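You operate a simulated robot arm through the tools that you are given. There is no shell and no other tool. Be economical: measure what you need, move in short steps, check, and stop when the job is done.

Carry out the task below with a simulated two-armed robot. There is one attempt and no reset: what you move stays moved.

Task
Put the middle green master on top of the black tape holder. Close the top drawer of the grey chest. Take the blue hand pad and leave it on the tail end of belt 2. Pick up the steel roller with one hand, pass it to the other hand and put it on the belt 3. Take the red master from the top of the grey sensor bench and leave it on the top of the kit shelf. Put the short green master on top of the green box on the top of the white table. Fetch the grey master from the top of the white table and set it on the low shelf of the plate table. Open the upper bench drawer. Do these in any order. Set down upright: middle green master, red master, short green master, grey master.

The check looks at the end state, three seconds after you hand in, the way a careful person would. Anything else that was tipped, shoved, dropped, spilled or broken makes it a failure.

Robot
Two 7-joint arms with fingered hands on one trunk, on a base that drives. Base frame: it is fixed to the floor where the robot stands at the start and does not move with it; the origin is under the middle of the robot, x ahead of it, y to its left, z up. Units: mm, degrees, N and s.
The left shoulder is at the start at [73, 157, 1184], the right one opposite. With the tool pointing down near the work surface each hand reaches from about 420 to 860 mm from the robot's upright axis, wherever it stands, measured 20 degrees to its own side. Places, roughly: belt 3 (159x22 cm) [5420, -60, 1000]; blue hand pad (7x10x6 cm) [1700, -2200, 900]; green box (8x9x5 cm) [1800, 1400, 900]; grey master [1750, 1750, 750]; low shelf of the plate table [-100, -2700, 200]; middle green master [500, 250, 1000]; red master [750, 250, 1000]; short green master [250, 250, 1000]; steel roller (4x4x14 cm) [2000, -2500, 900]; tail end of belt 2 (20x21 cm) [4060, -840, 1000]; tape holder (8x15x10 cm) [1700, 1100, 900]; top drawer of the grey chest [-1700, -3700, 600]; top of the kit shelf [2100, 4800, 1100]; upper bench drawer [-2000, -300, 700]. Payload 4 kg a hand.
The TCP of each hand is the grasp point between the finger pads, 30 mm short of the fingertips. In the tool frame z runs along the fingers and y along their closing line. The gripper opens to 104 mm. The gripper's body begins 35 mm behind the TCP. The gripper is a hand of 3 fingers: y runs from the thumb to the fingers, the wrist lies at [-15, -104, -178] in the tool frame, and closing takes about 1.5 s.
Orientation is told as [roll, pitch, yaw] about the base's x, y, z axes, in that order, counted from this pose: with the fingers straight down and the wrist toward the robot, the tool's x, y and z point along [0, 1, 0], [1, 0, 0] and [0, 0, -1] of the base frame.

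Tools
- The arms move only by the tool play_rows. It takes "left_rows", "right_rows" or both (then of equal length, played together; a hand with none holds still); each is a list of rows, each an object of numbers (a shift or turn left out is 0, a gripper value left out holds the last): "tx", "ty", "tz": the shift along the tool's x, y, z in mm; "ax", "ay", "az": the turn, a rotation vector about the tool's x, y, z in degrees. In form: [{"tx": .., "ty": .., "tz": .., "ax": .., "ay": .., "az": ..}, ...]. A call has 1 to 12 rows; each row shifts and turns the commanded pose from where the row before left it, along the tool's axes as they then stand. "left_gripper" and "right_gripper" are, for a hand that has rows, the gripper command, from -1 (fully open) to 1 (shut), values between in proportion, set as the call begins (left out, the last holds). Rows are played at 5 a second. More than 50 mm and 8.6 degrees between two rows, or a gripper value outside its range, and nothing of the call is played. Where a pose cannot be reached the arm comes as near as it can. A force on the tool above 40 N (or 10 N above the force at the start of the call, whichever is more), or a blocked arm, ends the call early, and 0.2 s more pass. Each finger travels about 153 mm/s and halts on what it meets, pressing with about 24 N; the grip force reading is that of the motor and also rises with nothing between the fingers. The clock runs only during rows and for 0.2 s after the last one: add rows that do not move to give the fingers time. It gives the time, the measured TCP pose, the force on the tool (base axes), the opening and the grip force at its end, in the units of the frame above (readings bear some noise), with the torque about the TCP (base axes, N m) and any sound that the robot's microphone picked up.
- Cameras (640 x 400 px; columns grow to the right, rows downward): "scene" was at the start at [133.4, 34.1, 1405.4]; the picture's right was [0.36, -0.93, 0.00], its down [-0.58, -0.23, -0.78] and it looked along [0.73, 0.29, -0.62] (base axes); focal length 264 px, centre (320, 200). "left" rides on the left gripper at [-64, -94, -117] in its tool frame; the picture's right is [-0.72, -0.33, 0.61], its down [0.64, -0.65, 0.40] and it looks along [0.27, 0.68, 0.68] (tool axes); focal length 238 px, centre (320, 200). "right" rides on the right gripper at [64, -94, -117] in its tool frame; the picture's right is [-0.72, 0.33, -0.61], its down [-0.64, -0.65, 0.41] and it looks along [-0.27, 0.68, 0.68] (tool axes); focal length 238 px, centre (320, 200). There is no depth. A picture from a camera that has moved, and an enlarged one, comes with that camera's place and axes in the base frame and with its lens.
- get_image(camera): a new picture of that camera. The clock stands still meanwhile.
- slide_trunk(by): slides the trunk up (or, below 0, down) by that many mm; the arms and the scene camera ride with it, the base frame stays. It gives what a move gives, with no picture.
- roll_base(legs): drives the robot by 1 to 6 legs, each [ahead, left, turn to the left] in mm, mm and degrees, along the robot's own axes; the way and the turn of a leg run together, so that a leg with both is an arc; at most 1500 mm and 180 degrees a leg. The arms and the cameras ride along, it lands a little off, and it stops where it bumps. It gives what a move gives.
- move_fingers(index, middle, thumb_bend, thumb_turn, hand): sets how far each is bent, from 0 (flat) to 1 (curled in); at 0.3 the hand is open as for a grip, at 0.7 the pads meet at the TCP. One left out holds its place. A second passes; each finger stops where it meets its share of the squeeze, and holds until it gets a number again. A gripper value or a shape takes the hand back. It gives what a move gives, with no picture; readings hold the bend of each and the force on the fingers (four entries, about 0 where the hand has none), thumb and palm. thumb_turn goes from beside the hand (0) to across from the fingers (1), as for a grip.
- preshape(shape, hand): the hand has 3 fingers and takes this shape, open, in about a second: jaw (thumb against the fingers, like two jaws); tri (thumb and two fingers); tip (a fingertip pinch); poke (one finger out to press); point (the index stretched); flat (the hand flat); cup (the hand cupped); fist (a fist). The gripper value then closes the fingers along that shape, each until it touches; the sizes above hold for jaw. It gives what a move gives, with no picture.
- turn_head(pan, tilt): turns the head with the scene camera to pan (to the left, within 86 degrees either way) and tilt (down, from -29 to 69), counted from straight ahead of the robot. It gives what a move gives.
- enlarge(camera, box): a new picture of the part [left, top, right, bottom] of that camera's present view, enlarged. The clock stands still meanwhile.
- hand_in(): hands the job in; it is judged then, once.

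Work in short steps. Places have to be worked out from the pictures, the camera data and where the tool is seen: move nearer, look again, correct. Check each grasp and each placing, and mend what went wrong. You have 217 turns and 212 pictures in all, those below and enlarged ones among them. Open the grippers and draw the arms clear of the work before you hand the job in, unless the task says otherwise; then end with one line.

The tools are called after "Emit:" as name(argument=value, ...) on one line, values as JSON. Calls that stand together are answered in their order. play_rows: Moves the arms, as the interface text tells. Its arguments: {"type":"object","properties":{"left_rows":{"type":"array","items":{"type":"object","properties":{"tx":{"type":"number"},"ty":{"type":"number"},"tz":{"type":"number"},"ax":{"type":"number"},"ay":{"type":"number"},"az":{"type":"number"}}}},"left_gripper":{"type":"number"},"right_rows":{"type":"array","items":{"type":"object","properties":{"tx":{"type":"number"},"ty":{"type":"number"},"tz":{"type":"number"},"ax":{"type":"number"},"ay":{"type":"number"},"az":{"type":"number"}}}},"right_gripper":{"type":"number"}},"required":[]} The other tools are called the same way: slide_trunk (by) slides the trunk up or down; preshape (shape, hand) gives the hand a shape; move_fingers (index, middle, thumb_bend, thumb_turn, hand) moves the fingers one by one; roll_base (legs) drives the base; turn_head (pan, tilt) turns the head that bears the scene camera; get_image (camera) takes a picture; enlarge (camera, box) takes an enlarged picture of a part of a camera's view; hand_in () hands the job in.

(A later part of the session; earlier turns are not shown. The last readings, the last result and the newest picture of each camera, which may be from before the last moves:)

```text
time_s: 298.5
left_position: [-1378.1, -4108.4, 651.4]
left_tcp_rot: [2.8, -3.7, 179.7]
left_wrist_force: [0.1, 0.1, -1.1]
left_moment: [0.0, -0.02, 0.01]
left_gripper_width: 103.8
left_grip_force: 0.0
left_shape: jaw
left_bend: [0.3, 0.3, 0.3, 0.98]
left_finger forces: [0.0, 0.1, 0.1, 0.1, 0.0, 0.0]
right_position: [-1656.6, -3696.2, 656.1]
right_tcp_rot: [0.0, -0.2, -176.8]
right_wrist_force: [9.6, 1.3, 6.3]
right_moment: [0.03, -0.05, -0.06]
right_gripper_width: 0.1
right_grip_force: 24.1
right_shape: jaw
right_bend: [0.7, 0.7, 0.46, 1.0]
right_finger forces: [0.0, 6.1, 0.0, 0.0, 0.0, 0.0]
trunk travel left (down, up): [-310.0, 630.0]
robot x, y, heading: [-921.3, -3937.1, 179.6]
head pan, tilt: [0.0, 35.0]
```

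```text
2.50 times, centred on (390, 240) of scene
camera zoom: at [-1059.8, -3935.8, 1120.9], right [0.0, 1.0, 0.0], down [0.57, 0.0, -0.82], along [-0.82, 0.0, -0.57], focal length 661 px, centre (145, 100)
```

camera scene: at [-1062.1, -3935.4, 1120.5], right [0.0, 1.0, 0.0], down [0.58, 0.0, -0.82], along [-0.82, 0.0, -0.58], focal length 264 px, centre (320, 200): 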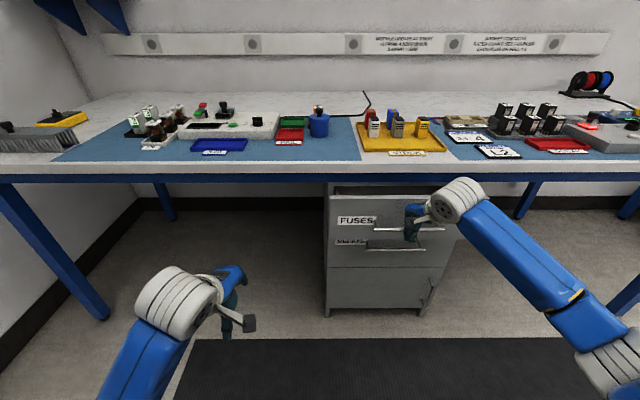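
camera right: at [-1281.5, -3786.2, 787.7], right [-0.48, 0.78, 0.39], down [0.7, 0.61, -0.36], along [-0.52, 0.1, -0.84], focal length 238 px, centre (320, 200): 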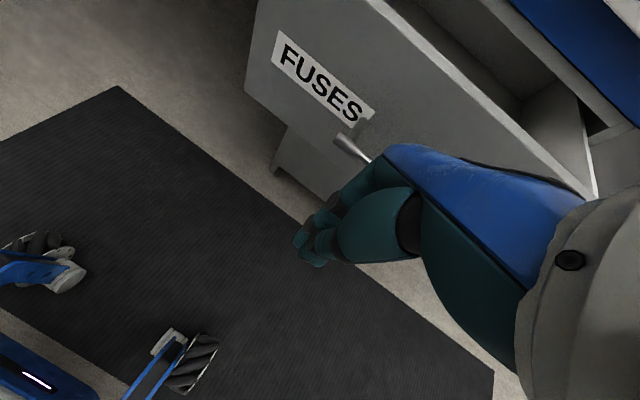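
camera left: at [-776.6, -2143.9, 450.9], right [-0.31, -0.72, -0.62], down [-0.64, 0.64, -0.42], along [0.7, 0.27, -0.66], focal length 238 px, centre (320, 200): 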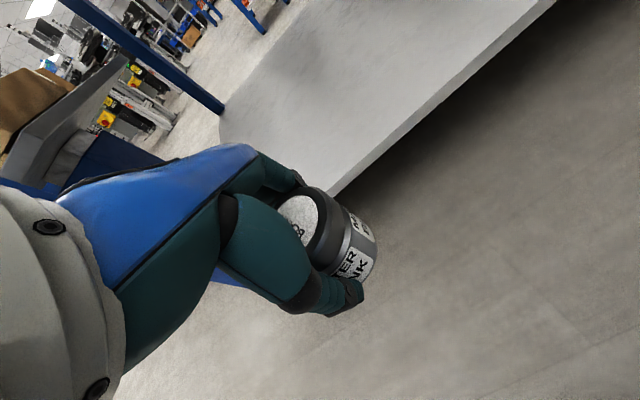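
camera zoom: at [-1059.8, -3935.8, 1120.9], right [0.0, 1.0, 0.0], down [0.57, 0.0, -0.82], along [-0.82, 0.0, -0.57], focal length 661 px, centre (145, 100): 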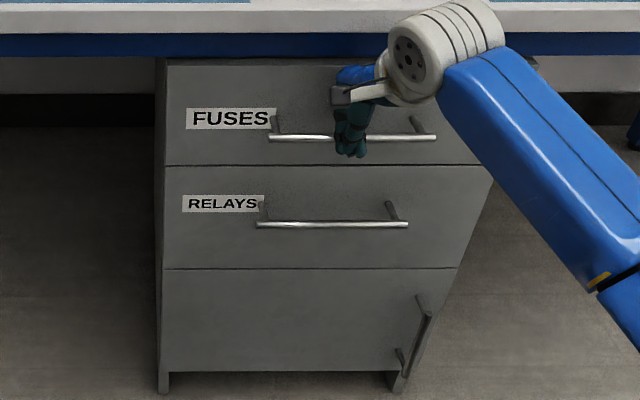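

The drawer looks shut; one more firm push to be sure.

Emit:
play_rows(right_rows=[{"ty": 5}, {"ty": 5}, {"ty": 5}, {}])

Emit:
play_rows(right_rows=[{"ty": -15}, {"ty": -40}, {"ty": -45}, {"ty": -45}, {"ty": -45}, {"ty": -45}, {}])

Emit:
enlarge(camera="scene", box=[300, 160, 480, 320])

```text
time_s: 299.1
left_position: [-1376.1, -4107.7, 654.6]
left_tcp_rot: [2.7, -4.0, 179.5]
left_wrist_force: [-0.2, 0.6, -0.5]
left_moment: [0.0, -0.02, -0.02]
left_gripper_width: 103.8
left_grip_force: 0.0
left_shape: jaw
left_bend: [0.3, 0.3, 0.3, 0.98]
left_finger forces: [0.1, 0.0, 0.1, 0.0, 0.1, 0.0]
right_position: [-1659.5, -3696.7, 655.5]
right_tcp_rot: [-0.2, 0.5, -176.9]
right_wrist_force: [27.8, 2.0, 12.7]
right_moment: [0.08, -0.27, -0.03]
right_gripper_width: 0.0
right_grip_force: 24.0
right_shape: jaw
right_bend: [0.7, 0.7, 0.46, 1.0]
right_finger forces: [0.0, 15.8, 0.0, 0.0, 0.0, 0.0]
trunk travel left (down, up): [-310.0, 630.0]
robot x, y, heading: [-919.7, -3938.3, 179.6]
head pan, tilt: [0.0, 35.0]
stopped in row 2 (right hand): the force on the tool passed its limit at 44 N (the readings are from after the stop); the commanded pose is now the measured one
```

```text
time_s: 300.7
left_position: [-1379.6, -4108.5, 651.5]
left_tcp_rot: [2.8, -3.5, 179.6]
left_wrist_force: [-0.4, 0.3, 0.4]
left_moment: [-0.01, -0.01, 0.01]
left_gripper_width: 103.8
left_grip_force: 0.0
left_shape: jaw
left_bend: [0.3, 0.3, 0.3, 0.98]
left_finger forces: [0.0, 0.0, 0.0, 0.1, 0.0, 0.0]
right_position: [-1434.1, -3682.9, 652.2]
right_tcp_rot: [-0.1, 0.6, -176.9]
right_wrist_force: [0.2, -0.3, 0.1]
right_moment: [-0.02, 0.02, -0.03]
right_gripper_width: 0.0
right_grip_force: 23.3
right_shape: jaw
right_bend: [0.7, 0.7, 0.47, 1.0]
right_finger forces: [0.0, 0.1, 0.1, 0.1, 0.1, 0.0]
trunk travel left (down, up): [-310.0, 630.0]
robot x, y, heading: [-920.6, -3935.5, 179.7]
head pan, tilt: [0.0, 35.0]
```

```text
2.50 times, centred on (390, 240) of scene
camera zoom: at [-1061.8, -3935.2, 1120.4], right [0.01, 1.0, 0.0], down [0.58, 0.0, -0.82], along [-0.82, 0.0, -0.58], focal length 661 px, centre (145, 100)
```

zoom: 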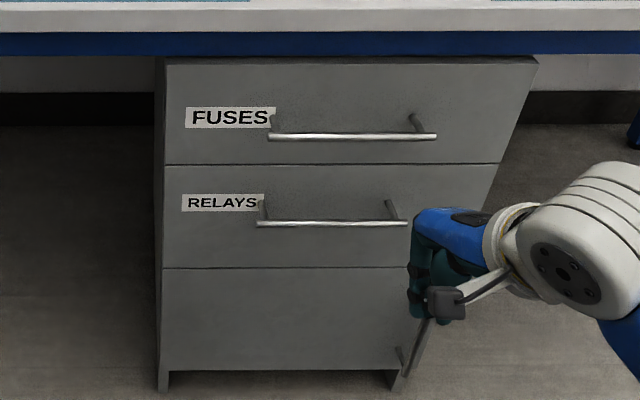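

Drawer closed. Now the upper bench drawer: I back off a little and strafe north along the aisle facing west.

Emit:
roll_base(legs=[[-100, 0, 0], [0, -1150, 0], [0, -1150, 0]])

Emit:
get_image(camera="scene")

```text
time_s: 312.9
left_position: [-1295.6, -1787.4, 651.1]
left_tcp_rot: [2.9, -3.6, -179.3]
left_wrist_force: [1.0, -0.7, -0.7]
left_moment: [0.01, 0.01, -0.03]
left_gripper_width: 104.2
left_grip_force: 0.1
left_shape: jaw
left_bend: [0.3, 0.3, 0.3, 0.98]
left_finger forces: [0.0, 0.1, 0.0, 0.0, 0.1, 0.0]
right_position: [-1357.2, -1363.3, 652.5]
right_tcp_rot: [0.0, 0.5, -175.8]
right_wrist_force: [-0.4, -2.0, -0.3]
right_moment: [0.0, 0.0, 0.01]
right_gripper_width: 0.2
right_grip_force: 24.1
right_shape: jaw
right_bend: [0.7, 0.7, 0.47, 1.0]
right_finger forces: [0.1, 0.0, 0.0, 0.1, 0.0, 0.0]
trunk travel left (down, up): [-310.0, 630.0]
robot x, y, heading: [-842.7, -1606.5, -179.5]
head pan, tilt: [0.0, 35.0]
```

```text
113 pictures are left
camera scene: at [-982.4, -1608.1, 1120.5], right [-0.01, 1.0, 0.0], down [0.57, 0.01, -0.82], along [-0.82, -0.01, -0.58], focal length 264 px, centre (320, 200)
```

scene: 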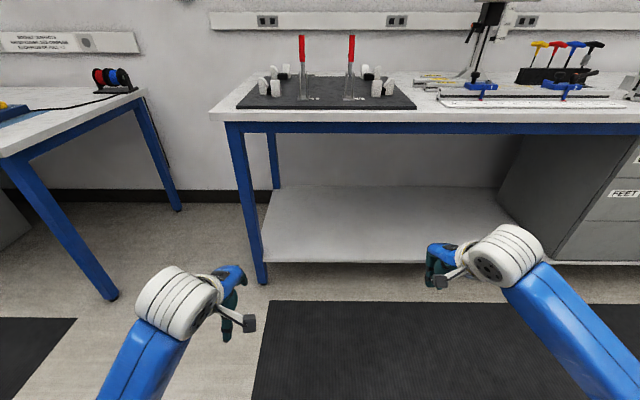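

Continue north 1130 mm to face the drawer unit.

Emit:
roll_base(legs=[[0, -1130, -0.5]])

Emit:
turn_head(pan=-10, tilt=35)

Emit:
get_image(camera="scene")

```text
time_s: 318.7
left_position: [-1306.2, -652.4, 650.4]
left_tcp_rot: [2.8, -3.6, -179.7]
left_wrist_force: [0.6, -0.3, 0.7]
left_moment: [-0.02, 0.03, 0.0]
left_gripper_width: 103.5
left_grip_force: 0.0
left_shape: jaw
left_bend: [0.3, 0.3, 0.3, 0.98]
left_finger forces: [0.0, 0.1, 0.1, 0.1, 0.0, 0.0]
right_position: [-1368.7, -230.3, 652.5]
right_tcp_rot: [-0.1, 0.5, -176.2]
right_wrist_force: [-0.4, -0.7, 0.5]
right_moment: [0.0, 0.02, 0.0]
right_gripper_width: 0.0
right_grip_force: 24.0
right_shape: jaw
right_bend: [0.7, 0.7, 0.47, 1.0]
right_finger forces: [0.0, 0.0, 0.1, 0.1, 0.1, 0.1]
trunk travel left (down, up): [-310.0, 630.0]
robot x, y, heading: [-850.6, -475.5, -179.3]
head pan, tilt: [0.0, 35.0]
```

```text
time_s: 319.4
left_position: [-1307.5, -653.3, 651.3]
left_tcp_rot: [2.8, -3.7, -179.6]
left_wrist_force: [-0.7, -0.6, 0.0]
left_moment: [0.0, 0.02, -0.01]
left_gripper_width: 104.1
left_grip_force: 0.0
left_shape: jaw
left_bend: [0.3, 0.3, 0.3, 0.98]
left_finger forces: [0.0, 0.1, 0.0, 0.0, 0.1, 0.0]
right_position: [-1367.9, -229.3, 653.6]
right_tcp_rot: [0.0, 0.4, -176.2]
right_wrist_force: [0.0, 0.4, 0.2]
right_moment: [0.03, 0.01, -0.02]
right_gripper_width: 0.0
right_grip_force: 24.2
right_shape: jaw
right_bend: [0.7, 0.7, 0.47, 1.0]
right_finger forces: [0.0, 0.0, 0.1, 0.1, 0.1, 0.0]
trunk travel left (down, up): [-310.0, 630.0]
robot x, y, heading: [-852.0, -477.9, -179.5]
head pan, tilt: [-10.0, 35.0]
```

```text
112 pictures are left
camera scene: at [-991.8, -460.8, 1120.5], right [0.17, 0.99, 0.0], down [0.57, -0.1, -0.82], along [-0.81, 0.14, -0.58], focal length 264 px, centre (320, 200)
```

scene: 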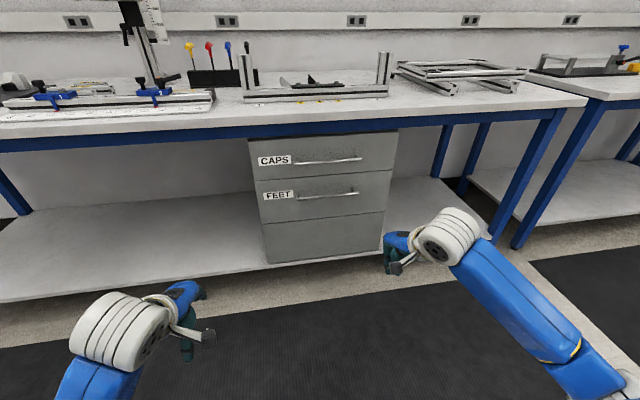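

The "CAPS" drawer handle is ahead (≈y -293, z≈700). I extend the right hand, open it and turn it to point forward.

Emit:
play_rows(right_rows=[{"ty": 45}, {"ty": 45}, {"ty": 45}, {"tz": -40}, {}, {}, {}], right_gripper=-1)

Emit:
play_rows(right_rows=[{"ax": -8.2}, {"ax": -8.2}, {"ax": -8.2}, {"ax": -8.2}, {"ax": -8.2}, {"ax": -8.2}, {"ax": -8.2}, {"ax": -8.2}, {"ax": -8.2}, {"ax": -8.2}, {"ax": -8}, {}])

Emit:
get_image(camera="scene")

Emit:
get_image(camera="right")

```text
time_s: 321.0
left_position: [-1306.2, -653.5, 651.9]
left_tcp_rot: [2.7, -3.8, -179.8]
left_wrist_force: [0.5, 0.1, 0.2]
left_moment: [0.02, 0.03, 0.02]
left_gripper_width: 104.0
left_grip_force: 0.0
left_shape: jaw
left_bend: [0.3, 0.3, 0.3, 0.98]
left_finger forces: [0.0, 0.0, 0.0, 0.0, 0.1, 0.0]
right_position: [-1498.0, -237.0, 692.3]
right_tcp_rot: [0.0, 0.4, -176.1]
right_wrist_force: [-1.4, -0.7, -0.3]
right_moment: [0.0, -0.01, -0.01]
right_gripper_width: 103.6
right_grip_force: 0.0
right_shape: jaw
right_bend: [0.3, 0.3, 0.3, 0.98]
right_finger forces: [0.1, 0.0, 0.1, 0.0, 0.1, 0.1]
trunk travel left (down, up): [-310.0, 630.0]
robot x, y, heading: [-852.5, -476.6, -179.7]
head pan, tilt: [-10.0, 35.0]
```

```text
time_s: 323.6
left_position: [-1307.4, -652.7, 653.0]
left_tcp_rot: [2.9, -3.8, -179.7]
left_wrist_force: [1.0, 0.0, -0.4]
left_moment: [-0.03, -0.02, 0.01]
left_gripper_width: 104.0
left_grip_force: 0.1
left_shape: jaw
left_bend: [0.3, 0.3, 0.3, 0.98]
left_finger forces: [0.0, 0.0, 0.0, 0.1, 0.1, 0.0]
right_position: [-1501.0, -238.4, 691.0]
right_tcp_rot: [-14.1, -89.5, -162.0]
right_wrist_force: [-0.2, -0.4, 0.2]
right_moment: [-0.04, -0.01, 0.02]
right_gripper_width: 103.8
right_grip_force: 0.0
right_shape: jaw
right_bend: [0.3, 0.3, 0.3, 0.98]
right_finger forces: [0.0, 0.0, 0.0, 0.1, 0.0, 0.1]
trunk travel left (down, up): [-310.0, 630.0]
robot x, y, heading: [-854.7, -476.7, -179.6]
head pan, tilt: [-10.0, 35.0]
```

```text
111 pictures are left
camera scene: at [-991.6, -461.4, 1120.5], right [0.17, 0.99, 0.0], down [0.57, -0.1, -0.82], along [-0.81, 0.14, -0.57], focal length 264 px, centre (320, 200)
```

scene: 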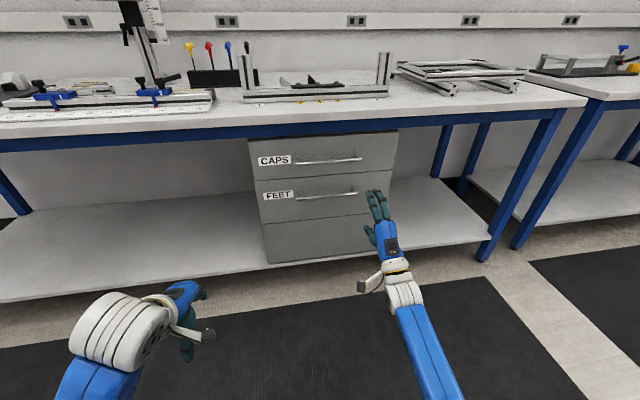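

```text
110 pictures are left
camera right: at [-1380.0, -294.7, 598.4], right [0.56, 0.76, 0.33], down [-0.44, 0.61, -0.65], along [-0.7, 0.22, 0.68], focal length 238 px, centre (320, 200)
```

right: 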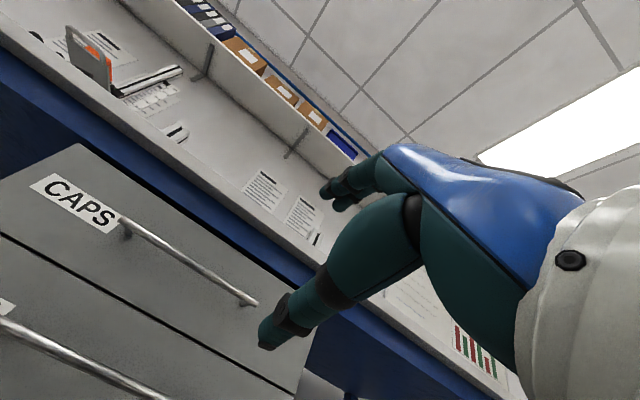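

Triangulated handle bar: y -409…-180, x≈-1792, z≈718. I align the hand at y≈-295, z≈718 and drive ahead 220 mm.

Emit:
play_rows(right_rows=[{"tx": 25, "ty": 13}, {"tx": 26, "ty": 13}, {}])

Emit:
roll_base(legs=[[220, 0, 0]])

Emit:
get_image(camera="scene")

Emit:
get_image(camera="right")

```text
time_s: 324.4
left_position: [-1307.5, -652.9, 652.0]
left_tcp_rot: [2.8, -3.7, -179.7]
left_wrist_force: [0.2, 0.1, -0.5]
left_moment: [-0.01, -0.01, 0.0]
left_gripper_width: 103.9
left_grip_force: 0.0
left_shape: jaw
left_bend: [0.3, 0.3, 0.3, 0.98]
left_finger forces: [0.1, 0.1, 0.1, 0.1, 0.0, 0.0]
right_position: [-1498.0, -291.4, 717.3]
right_tcp_rot: [-14.7, -89.5, -161.5]
right_wrist_force: [0.3, -0.6, 0.6]
right_moment: [-0.02, 0.02, -0.01]
right_gripper_width: 103.9
right_grip_force: 0.0
right_shape: jaw
right_bend: [0.3, 0.3, 0.3, 0.98]
right_finger forces: [0.1, 0.0, 0.0, 0.0, 0.1, 0.0]
trunk travel left (down, up): [-310.0, 630.0]
robot x, y, heading: [-851.3, -475.5, -179.6]
head pan, tilt: [-10.0, 35.0]
```

```text
time_s: 326.1
left_position: [-1529.8, -654.0, 652.4]
left_tcp_rot: [2.7, -3.7, -179.8]
left_wrist_force: [-0.4, 0.2, -0.1]
left_moment: [-0.03, 0.01, -0.02]
left_gripper_width: 104.2
left_grip_force: 0.2
left_shape: jaw
left_bend: [0.3, 0.3, 0.3, 0.98]
left_finger forces: [0.1, 0.1, 0.1, 0.0, 0.0, 0.1]
right_position: [-1719.9, -293.0, 716.8]
right_tcp_rot: [-13.7, -89.4, -162.4]
right_wrist_force: [-0.2, 0.1, 0.7]
right_moment: [0.03, -0.01, 0.03]
right_gripper_width: 103.9
right_grip_force: 0.0
right_shape: jaw
right_bend: [0.3, 0.3, 0.3, 0.98]
right_finger forces: [0.1, 0.0, 0.0, 0.0, 0.0, 0.0]
trunk travel left (down, up): [-310.0, 630.0]
robot x, y, heading: [-1071.4, -476.9, -179.4]
head pan, tilt: [-10.0, 35.0]
```

```text
109 pictures are left
camera scene: at [-1214.1, -463.2, 1120.4], right [0.17, 0.99, 0.0], down [0.57, -0.1, -0.82], along [-0.81, 0.14, -0.58], focal length 264 px, centre (320, 200)
```

scene: 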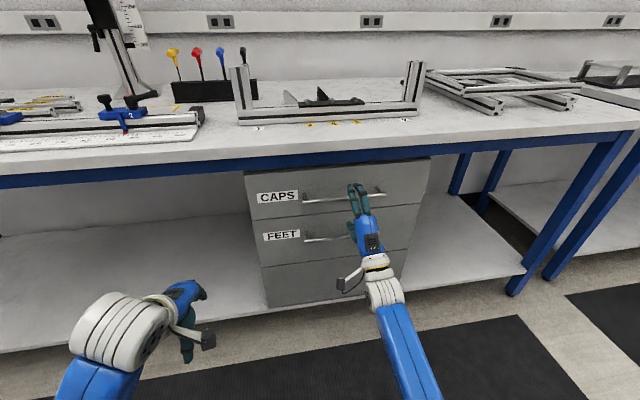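

```text
108 pictures are left
camera right: at [-1598.0, -348.7, 623.5], right [0.56, 0.76, 0.33], down [-0.44, 0.61, -0.66], along [-0.7, 0.22, 0.68], focal length 238 px, centre (320, 200)
```

right: 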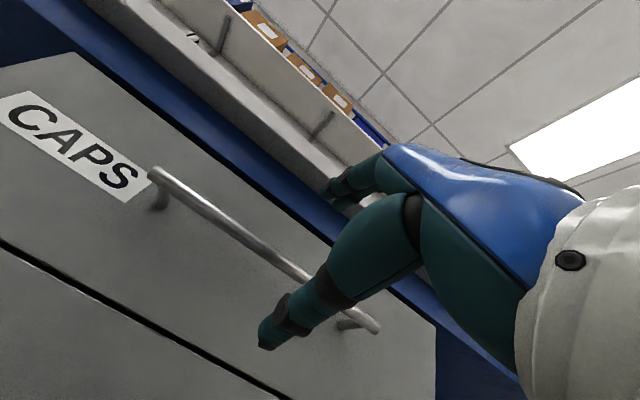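

Thumb is below, fingers above the bar. Advance 68 mm and close on it.

Emit:
play_rows(right_rows=[{"tz": 25, "ty": 2}, {"tz": 20, "ty": 2}, {"tz": 12}, {"tz": 8}, {}])

Emit:
play_rows(right_rows=[{}, {}, {}, {}, {}, {}, {}, {}, {}], right_gripper=1)

Emit:
get_image(camera="right")

```text
time_s: 327.3
left_position: [-1526.7, -654.9, 652.2]
left_tcp_rot: [2.9, -3.7, -179.7]
left_wrist_force: [0.0, -0.2, -1.0]
left_moment: [-0.01, -0.04, -0.01]
left_gripper_width: 103.7
left_grip_force: 0.0
left_shape: jaw
left_bend: [0.3, 0.3, 0.3, 0.98]
left_finger forces: [0.0, 0.0, 0.0, 0.0, 0.0, 0.0]
right_position: [-1783.5, -296.6, 722.0]
right_tcp_rot: [-17.2, -89.4, -159.1]
right_wrist_force: [0.2, 0.2, 0.8]
right_moment: [-0.01, -0.01, -0.02]
right_gripper_width: 103.9
right_grip_force: 0.2
right_shape: jaw
right_bend: [0.3, 0.3, 0.3, 0.98]
right_finger forces: [0.0, 0.1, 0.0, 0.1, 0.1, 0.1]
trunk travel left (down, up): [-310.0, 630.0]
robot x, y, heading: [-1072.8, -473.7, -179.6]
head pan, tilt: [-10.0, 35.0]
```

```text
time_s: 329.3
left_position: [-1527.6, -654.1, 651.2]
left_tcp_rot: [2.7, -3.7, -179.6]
left_wrist_force: [1.0, 0.4, 0.0]
left_moment: [0.01, 0.04, 0.0]
left_gripper_width: 103.8
left_grip_force: 0.0
left_shape: jaw
left_bend: [0.3, 0.3, 0.3, 0.98]
left_finger forces: [0.0, 0.1, 0.1, 0.1, 0.1, 0.0]
right_position: [-1783.4, -296.8, 719.9]
right_tcp_rot: [-13.5, -89.3, -162.6]
right_wrist_force: [-0.6, -0.9, -6.5]
right_moment: [-0.01, 0.01, 0.02]
right_gripper_width: 0.0
right_grip_force: 23.8
right_shape: jaw
right_bend: [0.7, 0.7, 0.74, 1.0]
right_finger forces: [0.0, 0.0, 0.1, 0.0, 6.1, 0.1]
trunk travel left (down, up): [-310.0, 630.0]
robot x, y, heading: [-1073.3, -480.5, -179.5]
head pan, tilt: [-10.0, 35.0]
```

```text
107 pictures are left
camera right: at [-1662.1, -353.0, 627.3], right [0.56, 0.76, 0.33], down [-0.44, 0.61, -0.66], along [-0.7, 0.22, 0.68], focal length 238 px, centre (320, 200)
```

right: 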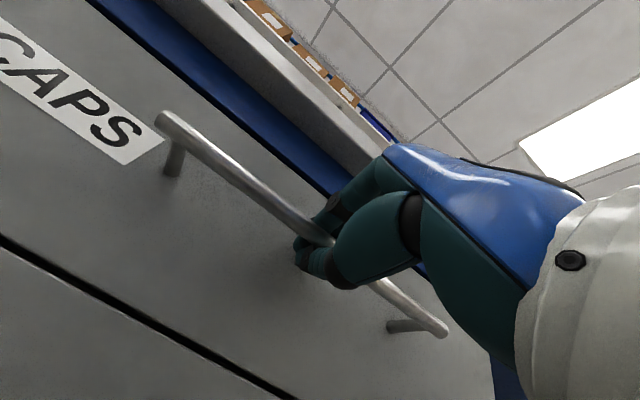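

The closed fingers appear hooked around the bar. I pull back gently and check.

Emit:
play_rows(right_rows=[{"tz": -10}, {"tz": -15}, {"tz": -20}, {"tz": -20}, {}])

Emit:
get_image(camera="scene")

Emit:
get_image(camera="right")

```text
time_s: 330.5
left_position: [-1527.4, -653.7, 651.7]
left_tcp_rot: [2.7, -3.6, -179.6]
left_wrist_force: [-0.1, 0.1, 1.3]
left_moment: [0.01, 0.02, -0.01]
left_gripper_width: 104.0
left_grip_force: 0.1
left_shape: jaw
left_bend: [0.3, 0.3, 0.3, 0.98]
left_finger forces: [0.0, 0.0, 0.1, 0.1, 0.0, 0.0]
right_position: [-1717.7, -291.5, 721.7]
right_tcp_rot: [-19.4, -89.5, -156.8]
right_wrist_force: [0.5, 0.2, -2.8]
right_moment: [0.0, 0.0, 0.01]
right_gripper_width: 0.0
right_grip_force: 23.5
right_shape: jaw
right_bend: [0.7, 0.7, 0.74, 1.0]
right_finger forces: [0.1, 0.1, 0.0, 0.0, 2.2, 0.0]
trunk travel left (down, up): [-310.0, 630.0]
robot x, y, heading: [-1073.6, -477.8, -179.5]
head pan, tilt: [-10.0, 35.0]
```

```text
106 pictures are left
camera scene: at [-1213.5, -462.6, 1120.5], right [0.17, 0.99, 0.0], down [0.57, -0.1, -0.82], along [-0.81, 0.14, -0.58], focal length 264 px, centre (320, 200)
```

scene: 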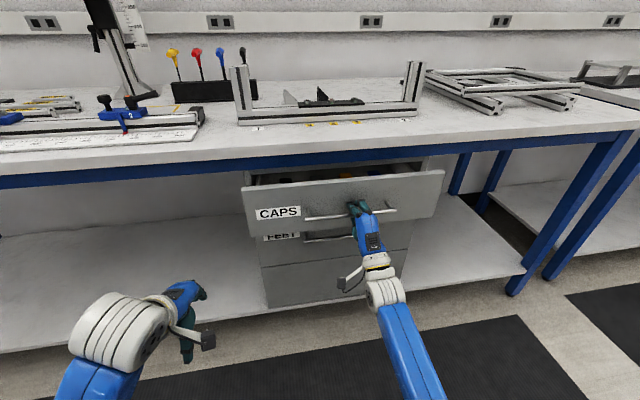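

```text
105 pictures are left
camera right: at [-1596.5, -347.0, 628.0], right [0.56, 0.76, 0.33], down [-0.44, 0.61, -0.65], along [-0.7, 0.22, 0.68], focal length 238 px, centre (320, 200)
```

right: 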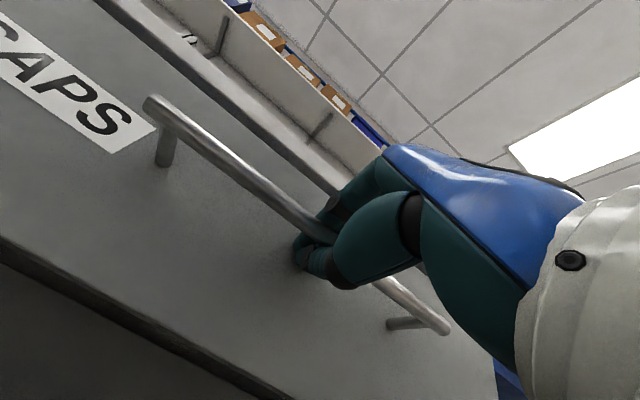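

The drawer moves. I pull it further by driving the base back 190 mm.

Emit:
roll_base(legs=[[-190, 0, 0]])

Emit:
get_image(camera="scene")

```text
time_s: 332.1
left_position: [-1336.4, -654.4, 652.0]
left_tcp_rot: [2.9, -3.7, -179.5]
left_wrist_force: [0.1, 0.5, 0.5]
left_moment: [-0.01, 0.02, -0.02]
left_gripper_width: 104.0
left_grip_force: 0.1
left_shape: jaw
left_bend: [0.3, 0.3, 0.3, 0.98]
left_finger forces: [0.1, 0.1, 0.0, 0.0, 0.0, 0.1]
right_position: [-1527.8, -292.4, 721.1]
right_tcp_rot: [-8.8, -89.4, -167.2]
right_wrist_force: [-0.5, 2.2, -9.5]
right_moment: [0.0, -0.07, -0.04]
right_gripper_width: 0.0
right_grip_force: 24.0
right_shape: jaw
right_bend: [0.7, 0.7, 0.74, 1.0]
right_finger forces: [1.6, 0.1, 0.1, 0.0, 7.0, 0.0]
trunk travel left (down, up): [-310.0, 630.0]
robot x, y, heading: [-880.7, -475.0, -179.7]
head pan, tilt: [-10.0, 35.0]
```

```text
104 pictures are left
camera scene: at [-1023.4, -461.1, 1120.3], right [0.16, 0.99, 0.0], down [0.57, -0.09, -0.82], along [-0.81, 0.13, -0.58], focal length 264 px, centre (320, 200)
```

scene: 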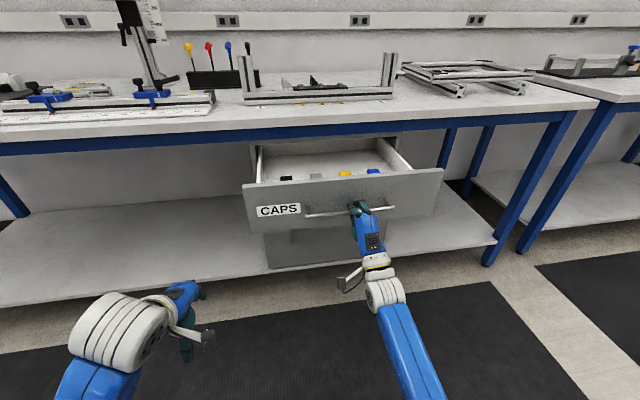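

About 255 mm open. I pull a bit more with the arm (force-limited) to reach near full extension.

Emit:
play_rows(right_rows=[{"tz": -15}, {"tz": -15}, {"tz": -15}, {"tz": -15}, {"tz": -15}, {"tz": -15}, {}])

Emit:
get_image(camera="scene")

```text
time_s: 333.6
left_position: [-1335.5, -655.2, 651.3]
left_tcp_rot: [2.7, -3.8, -179.6]
left_wrist_force: [0.5, 0.1, -0.4]
left_moment: [0.02, -0.01, 0.0]
left_gripper_width: 104.0
left_grip_force: 0.0
left_shape: jaw
left_bend: [0.3, 0.3, 0.3, 0.98]
left_finger forces: [0.0, 0.0, 0.1, 0.0, 0.1, 0.1]
right_position: [-1439.3, -289.1, 720.8]
right_tcp_rot: [-19.9, -89.4, -155.9]
right_wrist_force: [-5.1, -9.2, -9.6]
right_moment: [-0.12, 0.01, 0.0]
right_gripper_width: 0.0
right_grip_force: 23.9
right_shape: jaw
right_bend: [0.7, 0.7, 0.74, 1.0]
right_finger forces: [1.2, 0.0, 0.0, 0.1, 5.6, 0.0]
trunk travel left (down, up): [-310.0, 630.0]
robot x, y, heading: [-879.5, -473.9, -179.3]
head pan, tilt: [-10.0, 35.0]
```

```text
103 pictures are left
camera scene: at [-1024.2, -463.6, 1120.2], right [0.16, 0.99, 0.0], down [0.57, -0.09, -0.82], along [-0.81, 0.13, -0.58], focal length 264 px, centre (320, 200)
```

scene: 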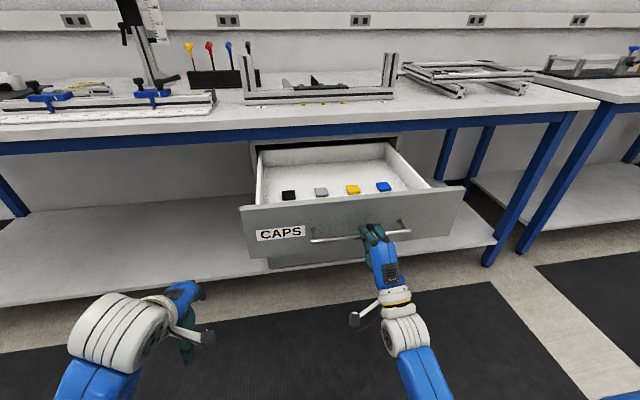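

Wide open now. Release and withdraw straight back.

Emit:
play_rows(right_rows=[{}, {}, {}, {}, {}, {}, {}, {}], right_gripper=-1)

Emit:
roll_base(legs=[[-250, 0, 0]])

Emit:
get_image(camera="scene")

```text
time_s: 335.4
left_position: [-1335.4, -654.6, 652.4]
left_tcp_rot: [2.8, -3.9, -179.4]
left_wrist_force: [0.6, -0.1, 0.0]
left_moment: [0.01, -0.02, 0.01]
left_gripper_width: 104.2
left_grip_force: 0.1
left_shape: jaw
left_bend: [0.3, 0.3, 0.3, 0.98]
left_finger forces: [0.0, 0.0, 0.0, 0.1, 0.1, 0.0]
right_position: [-1438.1, -286.7, 722.6]
right_tcp_rot: [-17.5, -89.5, -158.6]
right_wrist_force: [-0.3, -0.6, 0.1]
right_moment: [-0.05, 0.02, 0.0]
right_gripper_width: 103.4
right_grip_force: 0.0
right_shape: jaw
right_bend: [0.3, 0.3, 0.3, 0.98]
right_finger forces: [0.1, 0.0, 0.1, 0.1, 0.0, 0.0]
trunk travel left (down, up): [-310.0, 630.0]
robot x, y, heading: [-881.8, -470.4, -179.4]
head pan, tilt: [-10.0, 35.0]
```

```text
time_s: 337.3
left_position: [-1084.1, -653.4, 653.7]
left_tcp_rot: [2.9, -3.8, -179.4]
left_wrist_force: [0.4, 0.3, 0.3]
left_moment: [0.04, 0.05, -0.02]
left_gripper_width: 103.9
left_grip_force: 0.2
left_shape: jaw
left_bend: [0.3, 0.3, 0.3, 0.98]
left_finger forces: [0.1, 0.0, 0.1, 0.0, 0.1, 0.0]
right_position: [-1185.0, -284.8, 721.9]
right_tcp_rot: [-21.1, -89.5, -154.8]
right_wrist_force: [1.0, 0.4, 0.0]
right_moment: [-0.01, -0.02, -0.01]
right_gripper_width: 103.8
right_grip_force: 0.1
right_shape: jaw
right_bend: [0.3, 0.3, 0.3, 0.98]
right_finger forces: [0.0, 0.0, 0.0, 0.0, 0.0, 0.1]
trunk travel left (down, up): [-310.0, 630.0]
robot x, y, heading: [-632.2, -473.6, -179.3]
head pan, tilt: [-10.0, 35.0]
```

```text
102 pictures are left
camera scene: at [-769.9, -459.3, 1120.7], right [0.16, 0.99, 0.0], down [0.57, -0.09, -0.82], along [-0.81, 0.13, -0.57], focal length 264 px, centre (320, 200)
```

scene: 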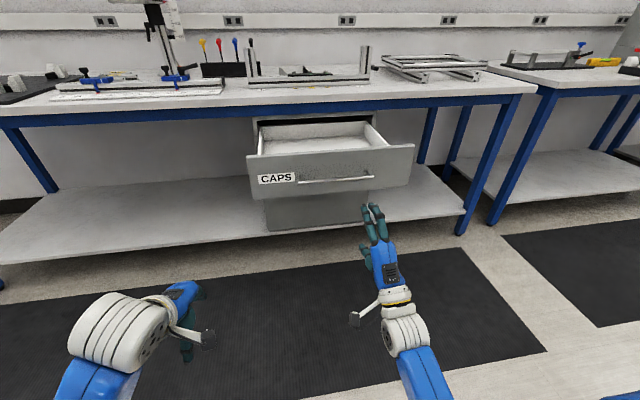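

Drawer is open and clear. I restore the right hand's downward pose, raise the trunk, turn around via north and drive east toward the pad table.

Emit:
play_rows(right_rows=[{"ax": 8.2}, {"ax": 8.2}, {"ax": 8.2}, {"ax": 8.2}, {"ax": 8.2}, {"ax": 8.2}, {"ax": 8.2}, {"ax": 8.2}, {"ax": 8.2}, {"ax": 8.2}, {"ax": 8}, {}])

Emit:
slide_trunk(by=310)

Emit:
roll_base(legs=[[0, 0, -90], [0, 0, -90], [1400, 0, 0], [400, -300, -60]])

Emit:
turn_head(pan=0, tilt=22)

Emit:
get_image(camera="scene")

```text
time_s: 339.9
left_position: [-1083.4, -652.3, 652.5]
left_tcp_rot: [2.8, -3.8, -179.3]
left_wrist_force: [-0.1, 0.0, -0.3]
left_moment: [0.0, 0.01, 0.02]
left_gripper_width: 104.0
left_grip_force: 0.1
left_shape: jaw
left_bend: [0.3, 0.3, 0.3, 0.98]
left_finger forces: [0.1, 0.0, 0.0, 0.1, 0.1, 0.0]
right_position: [-1186.3, -284.1, 721.2]
right_tcp_rot: [-0.1, 0.5, -175.9]
right_wrist_force: [0.2, -0.3, -0.5]
right_moment: [0.0, 0.0, -0.02]
right_gripper_width: 104.2
right_grip_force: 0.0
right_shape: jaw
right_bend: [0.3, 0.3, 0.3, 0.98]
right_finger forces: [0.1, 0.0, 0.1, 0.1, 0.0, 0.0]
trunk travel left (down, up): [-310.0, 630.0]
robot x, y, heading: [-632.9, -473.3, -179.3]
head pan, tilt: [-10.0, 35.0]
```

```text
time_s: 343.0
left_position: [-1084.3, -652.4, 962.5]
left_tcp_rot: [2.8, -3.8, -179.5]
left_wrist_force: [1.0, 0.1, 0.4]
left_moment: [0.04, 0.03, 0.0]
left_gripper_width: 103.9
left_grip_force: 0.0
left_shape: jaw
left_bend: [0.3, 0.3, 0.3, 0.98]
left_finger forces: [0.0, 0.0, 0.2, 0.1, 0.0, 0.1]
right_position: [-1187.2, -283.6, 1031.9]
right_tcp_rot: [-0.1, 0.4, -175.9]
right_wrist_force: [0.6, -0.1, 0.1]
right_moment: [0.0, 0.04, -0.02]
right_gripper_width: 103.7
right_grip_force: 0.2
right_shape: jaw
right_bend: [0.3, 0.3, 0.3, 0.98]
right_finger forces: [0.0, 0.1, 0.0, 0.0, 0.0, 0.0]
trunk travel left (down, up): [-620.0, 320.0]
robot x, y, heading: [-634.6, -472.7, -179.0]
head pan, tilt: [-10.0, 35.0]
```

```text
time_s: 360.2
left_position: [1352.5, -1167.2, 962.5]
left_tcp_rot: [2.6, -3.9, -57.1]
left_wrist_force: [-0.1, 0.8, 0.3]
left_moment: [-0.03, 0.02, -0.01]
left_gripper_width: 103.8
left_grip_force: 0.0
left_shape: jaw
left_bend: [0.3, 0.3, 0.3, 0.98]
left_finger forces: [0.0, 0.0, 0.0, 0.1, 0.1, 0.1]
right_position: [1095.4, -1451.8, 1032.1]
right_tcp_rot: [-0.3, 0.4, -53.6]
right_wrist_force: [0.2, -0.5, 0.1]
right_moment: [-0.06, 0.04, 0.01]
right_gripper_width: 103.8
right_grip_force: 0.1
right_shape: jaw
right_bend: [0.3, 0.3, 0.3, 0.98]
right_finger forces: [0.0, 0.1, 0.0, 0.0, 0.0, 0.0]
trunk travel left (down, up): [-620.0, 320.0]
robot x, y, heading: [958.1, -886.2, -57.0]
head pan, tilt: [-10.0, 35.0]
cut short: leg 4
```

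```text
time_s: 360.9
left_position: [1350.3, -1168.3, 962.8]
left_tcp_rot: [2.7, -3.9, -57.1]
left_wrist_force: [-0.4, 0.9, -0.1]
left_moment: [-0.01, 0.01, 0.0]
left_gripper_width: 104.2
left_grip_force: 0.0
left_shape: jaw
left_bend: [0.3, 0.3, 0.3, 0.98]
left_finger forces: [0.0, 0.0, 0.0, 0.1, 0.1, 0.0]
right_position: [1094.8, -1452.2, 1033.2]
right_tcp_rot: [-0.2, 0.6, -53.5]
right_wrist_force: [0.0, -0.3, 0.0]
right_moment: [0.0, 0.01, 0.0]
right_gripper_width: 103.9
right_grip_force: 0.0
right_shape: jaw
right_bend: [0.3, 0.3, 0.3, 0.98]
right_finger forces: [0.0, 0.1, 0.1, 0.1, 0.1, 0.0]
trunk travel left (down, up): [-620.0, 320.0]
robot x, y, heading: [958.5, -883.8, -57.1]
head pan, tilt: [0.0, 22.0]
```

```text
101 pictures are left
camera scene: at [1038.4, -1004.0, 1451.0], right [-0.84, -0.54, 0.0], down [-0.21, 0.32, -0.93], along [0.5, -0.78, -0.38], focal length 264 px, centre (320, 200)
```

scene: 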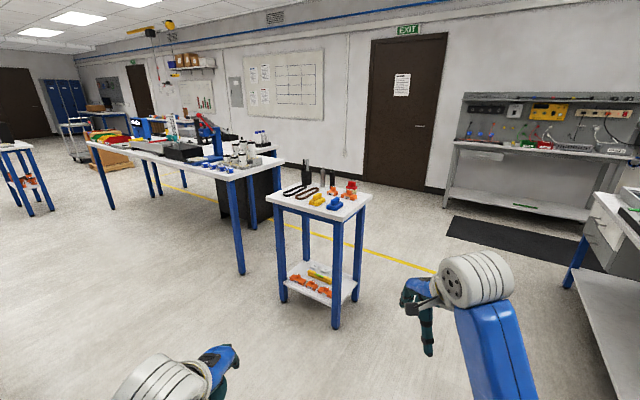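

The small table is ahead. Enlarge it.

Emit:
enlarge(camera="scene", box=[250, 140, 390, 230])

```text
4.44 times, centred on (320, 185) of scene
camera zoom: at [1038.4, -1004.0, 1451.0], right [-0.84, -0.54, 0.0], down [-0.21, 0.32, -0.93], along [0.5, -0.78, -0.38], focal length 1175 px, centre (320, 267)
```

zoom: 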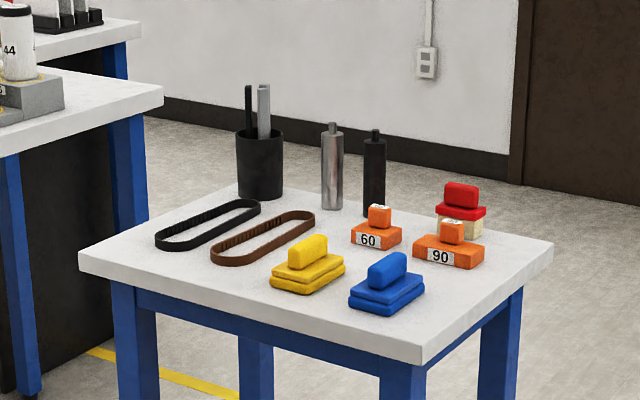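

Roller (silver, upright) and blue pad (block with handle) stand on the small table; I approach it from the north, facing south.

Emit:
roll_base(legs=[[0, 0, -33], [0, 800, 0], [480, 0, 0]])

Emit:
turn_head(pan=0, tilt=38)

Emit:
get_image(camera="scene")

```text
time_s: 369.4
left_position: [1894.3, -1850.7, 963.1]
left_tcp_rot: [2.7, -3.9, -92.8]
left_wrist_force: [0.1, 0.4, 0.0]
left_moment: [-0.01, 0.02, 0.01]
left_gripper_width: 104.1
left_grip_force: 0.1
left_shape: jaw
left_bend: [0.3, 0.3, 0.3, 0.98]
left_finger forces: [0.0, 0.0, 0.1, 0.0, 0.0, 0.0]
right_position: [1522.5, -1932.1, 1032.0]
right_tcp_rot: [0.0, 0.2, -89.1]
right_wrist_force: [0.2, -0.1, -1.0]
right_moment: [0.0, 0.03, 0.01]
right_gripper_width: 103.9
right_grip_force: 0.1
right_shape: jaw
right_bend: [0.3, 0.3, 0.3, 0.98]
right_finger forces: [0.0, 0.1, 0.0, 0.0, 0.1, 0.0]
trunk travel left (down, up): [-620.0, 320.0]
robot x, y, heading: [1742.5, -1390.8, -92.7]
head pan, tilt: [0.0, 22.0]
```

```text
time_s: 370.2
left_position: [1895.3, -1850.4, 963.7]
left_tcp_rot: [2.8, -3.9, -92.8]
left_wrist_force: [0.6, -0.2, 0.4]
left_moment: [-0.02, 0.01, 0.0]
left_gripper_width: 103.9
left_grip_force: 0.1
left_shape: jaw
left_bend: [0.3, 0.3, 0.3, 0.98]
left_finger forces: [0.1, 0.1, 0.0, 0.1, 0.1, 0.1]
right_position: [1521.6, -1932.3, 1032.3]
right_tcp_rot: [-0.1, 0.2, -89.2]
right_wrist_force: [-0.7, -0.2, -0.2]
right_moment: [0.02, -0.01, 0.0]
right_gripper_width: 103.8
right_grip_force: 0.2
right_shape: jaw
right_bend: [0.3, 0.3, 0.3, 0.98]
right_finger forces: [0.0, 0.1, 0.0, 0.0, 0.0, 0.0]
trunk travel left (down, up): [-620.0, 320.0]
robot x, y, heading: [1743.9, -1391.6, -92.6]
head pan, tilt: [0.0, 38.0]
```

```text
99 pictures are left
camera scene: at [1736.7, -1529.7, 1425.9], right [-1.0, 0.05, 0.0], down [0.03, 0.62, -0.79], along [-0.04, -0.79, -0.62], focal length 264 px, centre (320, 200)
```

scene: 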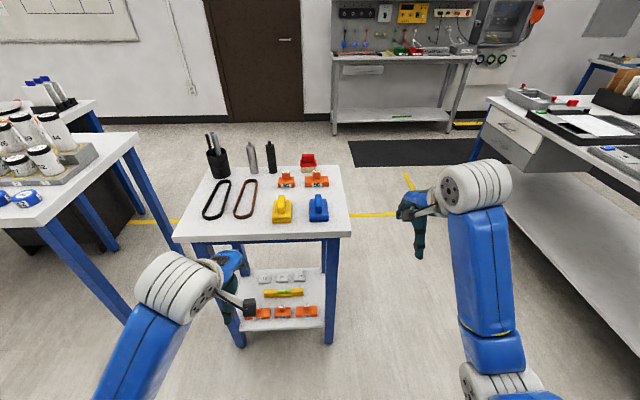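

Triangulated: table z≈845, pad ≈(1708,-2190), roller ≈(1962,-2475). I raise the left hand a bit and drive to about (1850,-1655).

Emit:
play_rows(left_rows=[{"tz": -45, "ax": 2, "ay": 1.5}, {"tz": -45, "ax": 2, "ay": 1.5}, {"tz": -40}, {}])

Emit:
roll_base(legs=[[0, 0, 2.6], [250, 110, 0]])

Emit:
get_image(camera="scene")

Emit:
get_image(camera="right")

```text
time_s: 371.2
left_position: [1886.3, -1843.7, 1092.3]
left_tcp_rot: [5.9, 0.1, -92.4]
left_wrist_force: [0.6, 0.4, 0.4]
left_moment: [0.0, 0.0, 0.0]
left_gripper_width: 104.1
left_grip_force: 0.1
left_shape: jaw
left_bend: [0.3, 0.3, 0.3, 0.97]
left_finger forces: [0.0, 0.0, 0.1, 0.0, 0.1, 0.1]
right_position: [1520.1, -1932.6, 1031.7]
right_tcp_rot: [-0.1, 0.3, -89.2]
right_wrist_force: [-1.5, 0.8, -0.8]
right_moment: [-0.01, -0.03, 0.01]
right_gripper_width: 103.7
right_grip_force: 0.1
right_shape: jaw
right_bend: [0.3, 0.3, 0.3, 0.98]
right_finger forces: [0.0, 0.0, 0.0, 0.0, 0.1, 0.0]
trunk travel left (down, up): [-620.0, 320.0]
robot x, y, heading: [1743.2, -1390.3, -92.4]
head pan, tilt: [0.0, 38.0]
```

```text
time_s: 373.5
left_position: [2010.3, -2087.9, 1093.8]
left_tcp_rot: [5.9, -0.1, -90.2]
left_wrist_force: [-0.7, 0.3, 0.2]
left_moment: [0.02, -0.03, -0.03]
left_gripper_width: 104.0
left_grip_force: 0.0
left_shape: jaw
left_bend: [0.3, 0.3, 0.3, 0.97]
left_finger forces: [0.0, 0.0, 0.0, 0.0, 0.0, 0.1]
right_position: [1646.9, -2189.4, 1033.5]
right_tcp_rot: [0.1, 0.2, -86.8]
right_wrist_force: [-0.2, -0.8, 0.1]
right_moment: [0.0, -0.02, -0.03]
right_gripper_width: 103.7
right_grip_force: 0.0
right_shape: jaw
right_bend: [0.3, 0.3, 0.3, 0.98]
right_finger forces: [0.0, 0.0, 0.0, 0.0, 0.0, 0.0]
trunk travel left (down, up): [-620.0, 320.0]
robot x, y, heading: [1850.5, -1643.7, -90.5]
head pan, tilt: [0.0, 38.0]
```

```text
98 pictures are left
camera scene: at [1845.1, -1778.7, 1426.1], right [-1.0, 0.01, 0.0], down [0.01, 0.62, -0.79], along [0.0, -0.79, -0.62], focal length 264 px, centre (320, 200)
```

scene: 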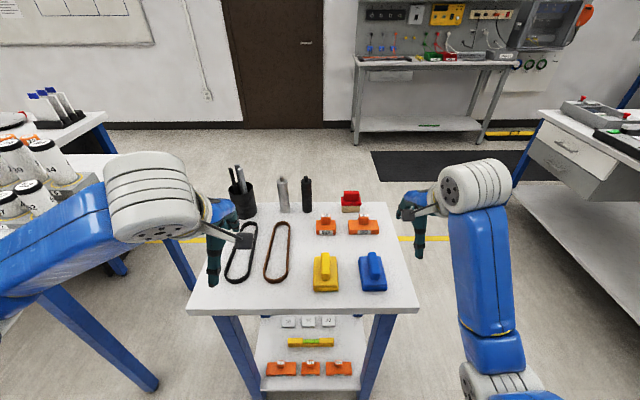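

```text
97 pictures are left
camera right: at [1706.4, -2093.0, 1149.0], right [-0.7, -0.37, 0.61], down [-0.67, 0.62, -0.4], along [-0.23, -0.69, -0.68], focal length 238 px, centre (320, 200)
```

right: 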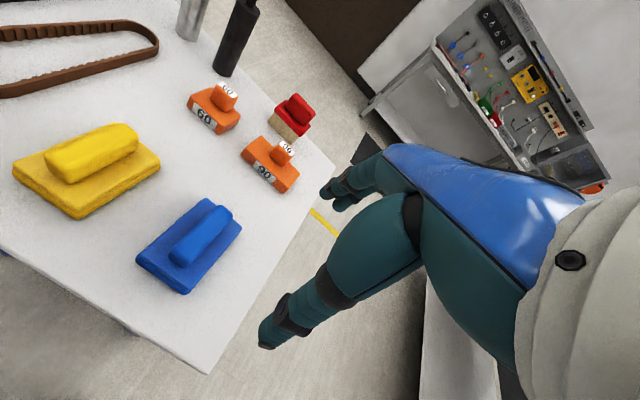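

Pad handle at ≈(1714,-2190), top z≈905, running along y. I turn the right hand 90° (closing across the handle) and move above it.

Emit:
play_rows(right_rows=[{"az": -8.5}, {"az": -8.5}, {"az": -8.5}, {"az": -8.5}, {"az": -8.5}, {"az": -8.5}, {"az": -8.5}, {"az": -8.5}, {"az": -8.5}, {"az": -8.5}, {"az": -2}, {}])

Emit:
play_rows(right_rows=[{"ty": 34}, {"ty": 33}, {"tz": 30}, {"tz": 30}, {}])

Emit:
get_image(camera="right")

Emit:
get_image(camera="scene")

```text
time_s: 376.1
left_position: [2013.2, -2088.1, 1092.6]
left_tcp_rot: [5.8, 0.0, -90.2]
left_wrist_force: [-0.6, -0.6, 0.0]
left_moment: [-0.03, 0.01, -0.03]
left_gripper_width: 104.1
left_grip_force: 0.1
left_shape: jaw
left_bend: [0.3, 0.3, 0.3, 0.97]
left_finger forces: [0.0, 0.0, 0.1, 0.0, 0.1, 0.1]
right_position: [1650.8, -2189.9, 1033.3]
right_tcp_rot: [0.2, 0.1, 0.1]
right_wrist_force: [0.6, -0.4, -0.5]
right_moment: [0.0, -0.02, -0.04]
right_gripper_width: 103.8
right_grip_force: 0.1
right_shape: jaw
right_bend: [0.3, 0.3, 0.3, 0.98]
right_finger forces: [0.1, 0.0, 0.1, 0.0, 0.0, 0.0]
trunk travel left (down, up): [-620.0, 320.0]
robot x, y, heading: [1851.4, -1642.1, -90.5]
head pan, tilt: [0.0, 38.0]
```

```text
time_s: 377.3
left_position: [2012.9, -2088.3, 1092.9]
left_tcp_rot: [5.8, 0.0, -90.2]
left_wrist_force: [0.2, 0.5, -0.2]
left_moment: [0.03, 0.02, -0.01]
left_gripper_width: 103.9
left_grip_force: 0.1
left_shape: jaw
left_bend: [0.3, 0.3, 0.3, 0.97]
left_finger forces: [0.1, 0.0, 0.0, 0.0, 0.1, 0.1]
right_position: [1718.6, -2188.6, 973.4]
right_tcp_rot: [0.2, 0.1, 0.1]
right_wrist_force: [0.3, 0.3, -0.3]
right_moment: [-0.01, -0.01, 0.02]
right_gripper_width: 103.8
right_grip_force: 0.1
right_shape: jaw
right_bend: [0.3, 0.3, 0.3, 0.98]
right_finger forces: [0.0, 0.0, 0.1, 0.0, 0.0, 0.1]
trunk travel left (down, up): [-620.0, 320.0]
robot x, y, heading: [1852.6, -1644.1, -90.4]
head pan, tilt: [0.0, 38.0]
```

```text
96 pictures are left
camera right: at [1625.1, -2127.4, 1089.0], right [0.33, -0.72, 0.61], down [-0.65, -0.64, -0.41], along [0.68, -0.26, -0.68], focal length 238 px, centre (320, 200)
```

right: 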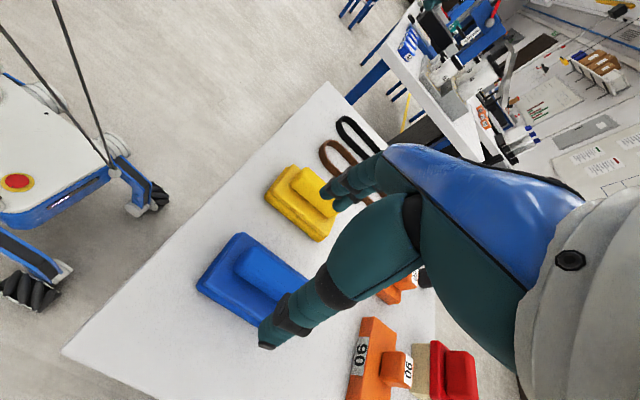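

```text
95 pictures are left
camera scene: at [1850.2, -1781.0, 1425.9], right [-1.0, 0.01, 0.0], down [0.0, 0.62, -0.79], along [0.0, -0.79, -0.62], focal length 264 px, centre (320, 200)
```

scene: 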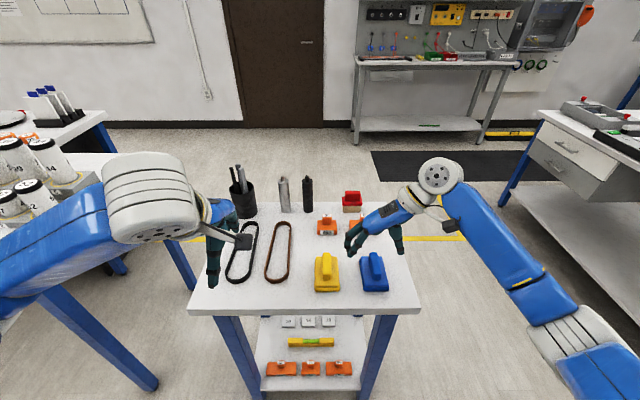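

Align (−8 mm), descend to z≈905 and close on the handle.

Emit:
play_rows(right_rows=[{"ty": -8}, {"tz": 25}, {"tz": 20}, {"tz": 14}, {"tz": 8}, {}])

Emit:
enlarge(camera="scene", box=[300, 200, 440, 310])

```text
time_s: 378.7
left_position: [2013.9, -2087.9, 1093.3]
left_tcp_rot: [5.8, 0.0, -90.2]
left_wrist_force: [-0.8, 0.7, 0.5]
left_moment: [-0.01, -0.02, 0.01]
left_gripper_width: 103.9
left_grip_force: 0.2
left_shape: jaw
left_bend: [0.3, 0.3, 0.3, 0.97]
left_finger forces: [0.0, 0.1, 0.0, 0.1, 0.1, 0.0]
right_position: [1711.3, -2191.7, 903.9]
right_tcp_rot: [0.3, 0.1, 0.2]
right_wrist_force: [-0.3, -0.1, -0.9]
right_moment: [-0.02, 0.02, 0.01]
right_gripper_width: 103.6
right_grip_force: 0.0
right_shape: jaw
right_bend: [0.3, 0.3, 0.3, 0.98]
right_finger forces: [0.0, 0.0, 0.1, 0.1, 0.1, 0.1]
trunk travel left (down, up): [-620.0, 320.0]
robot x, y, heading: [1854.0, -1640.9, -90.2]
head pan, tilt: [0.0, 38.0]
```

```text
3.64 times, centred on (370, 255) of scene
camera zoom: at [1850.5, -1780.9, 1425.8], right [-1.0, 0.01, 0.0], down [0.0, 0.62, -0.79], along [0.0, -0.79, -0.62], focal length 961 px, centre (138, 0)
```

zoom: 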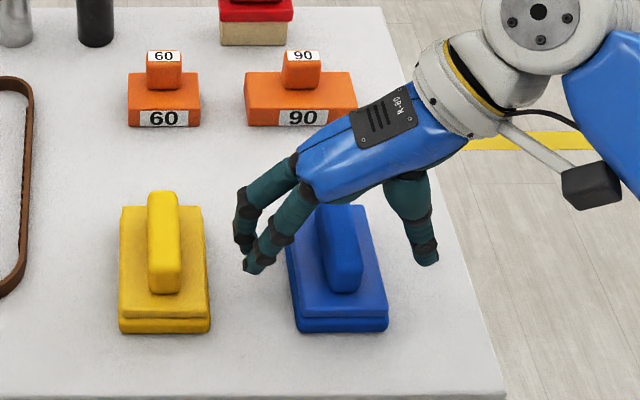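

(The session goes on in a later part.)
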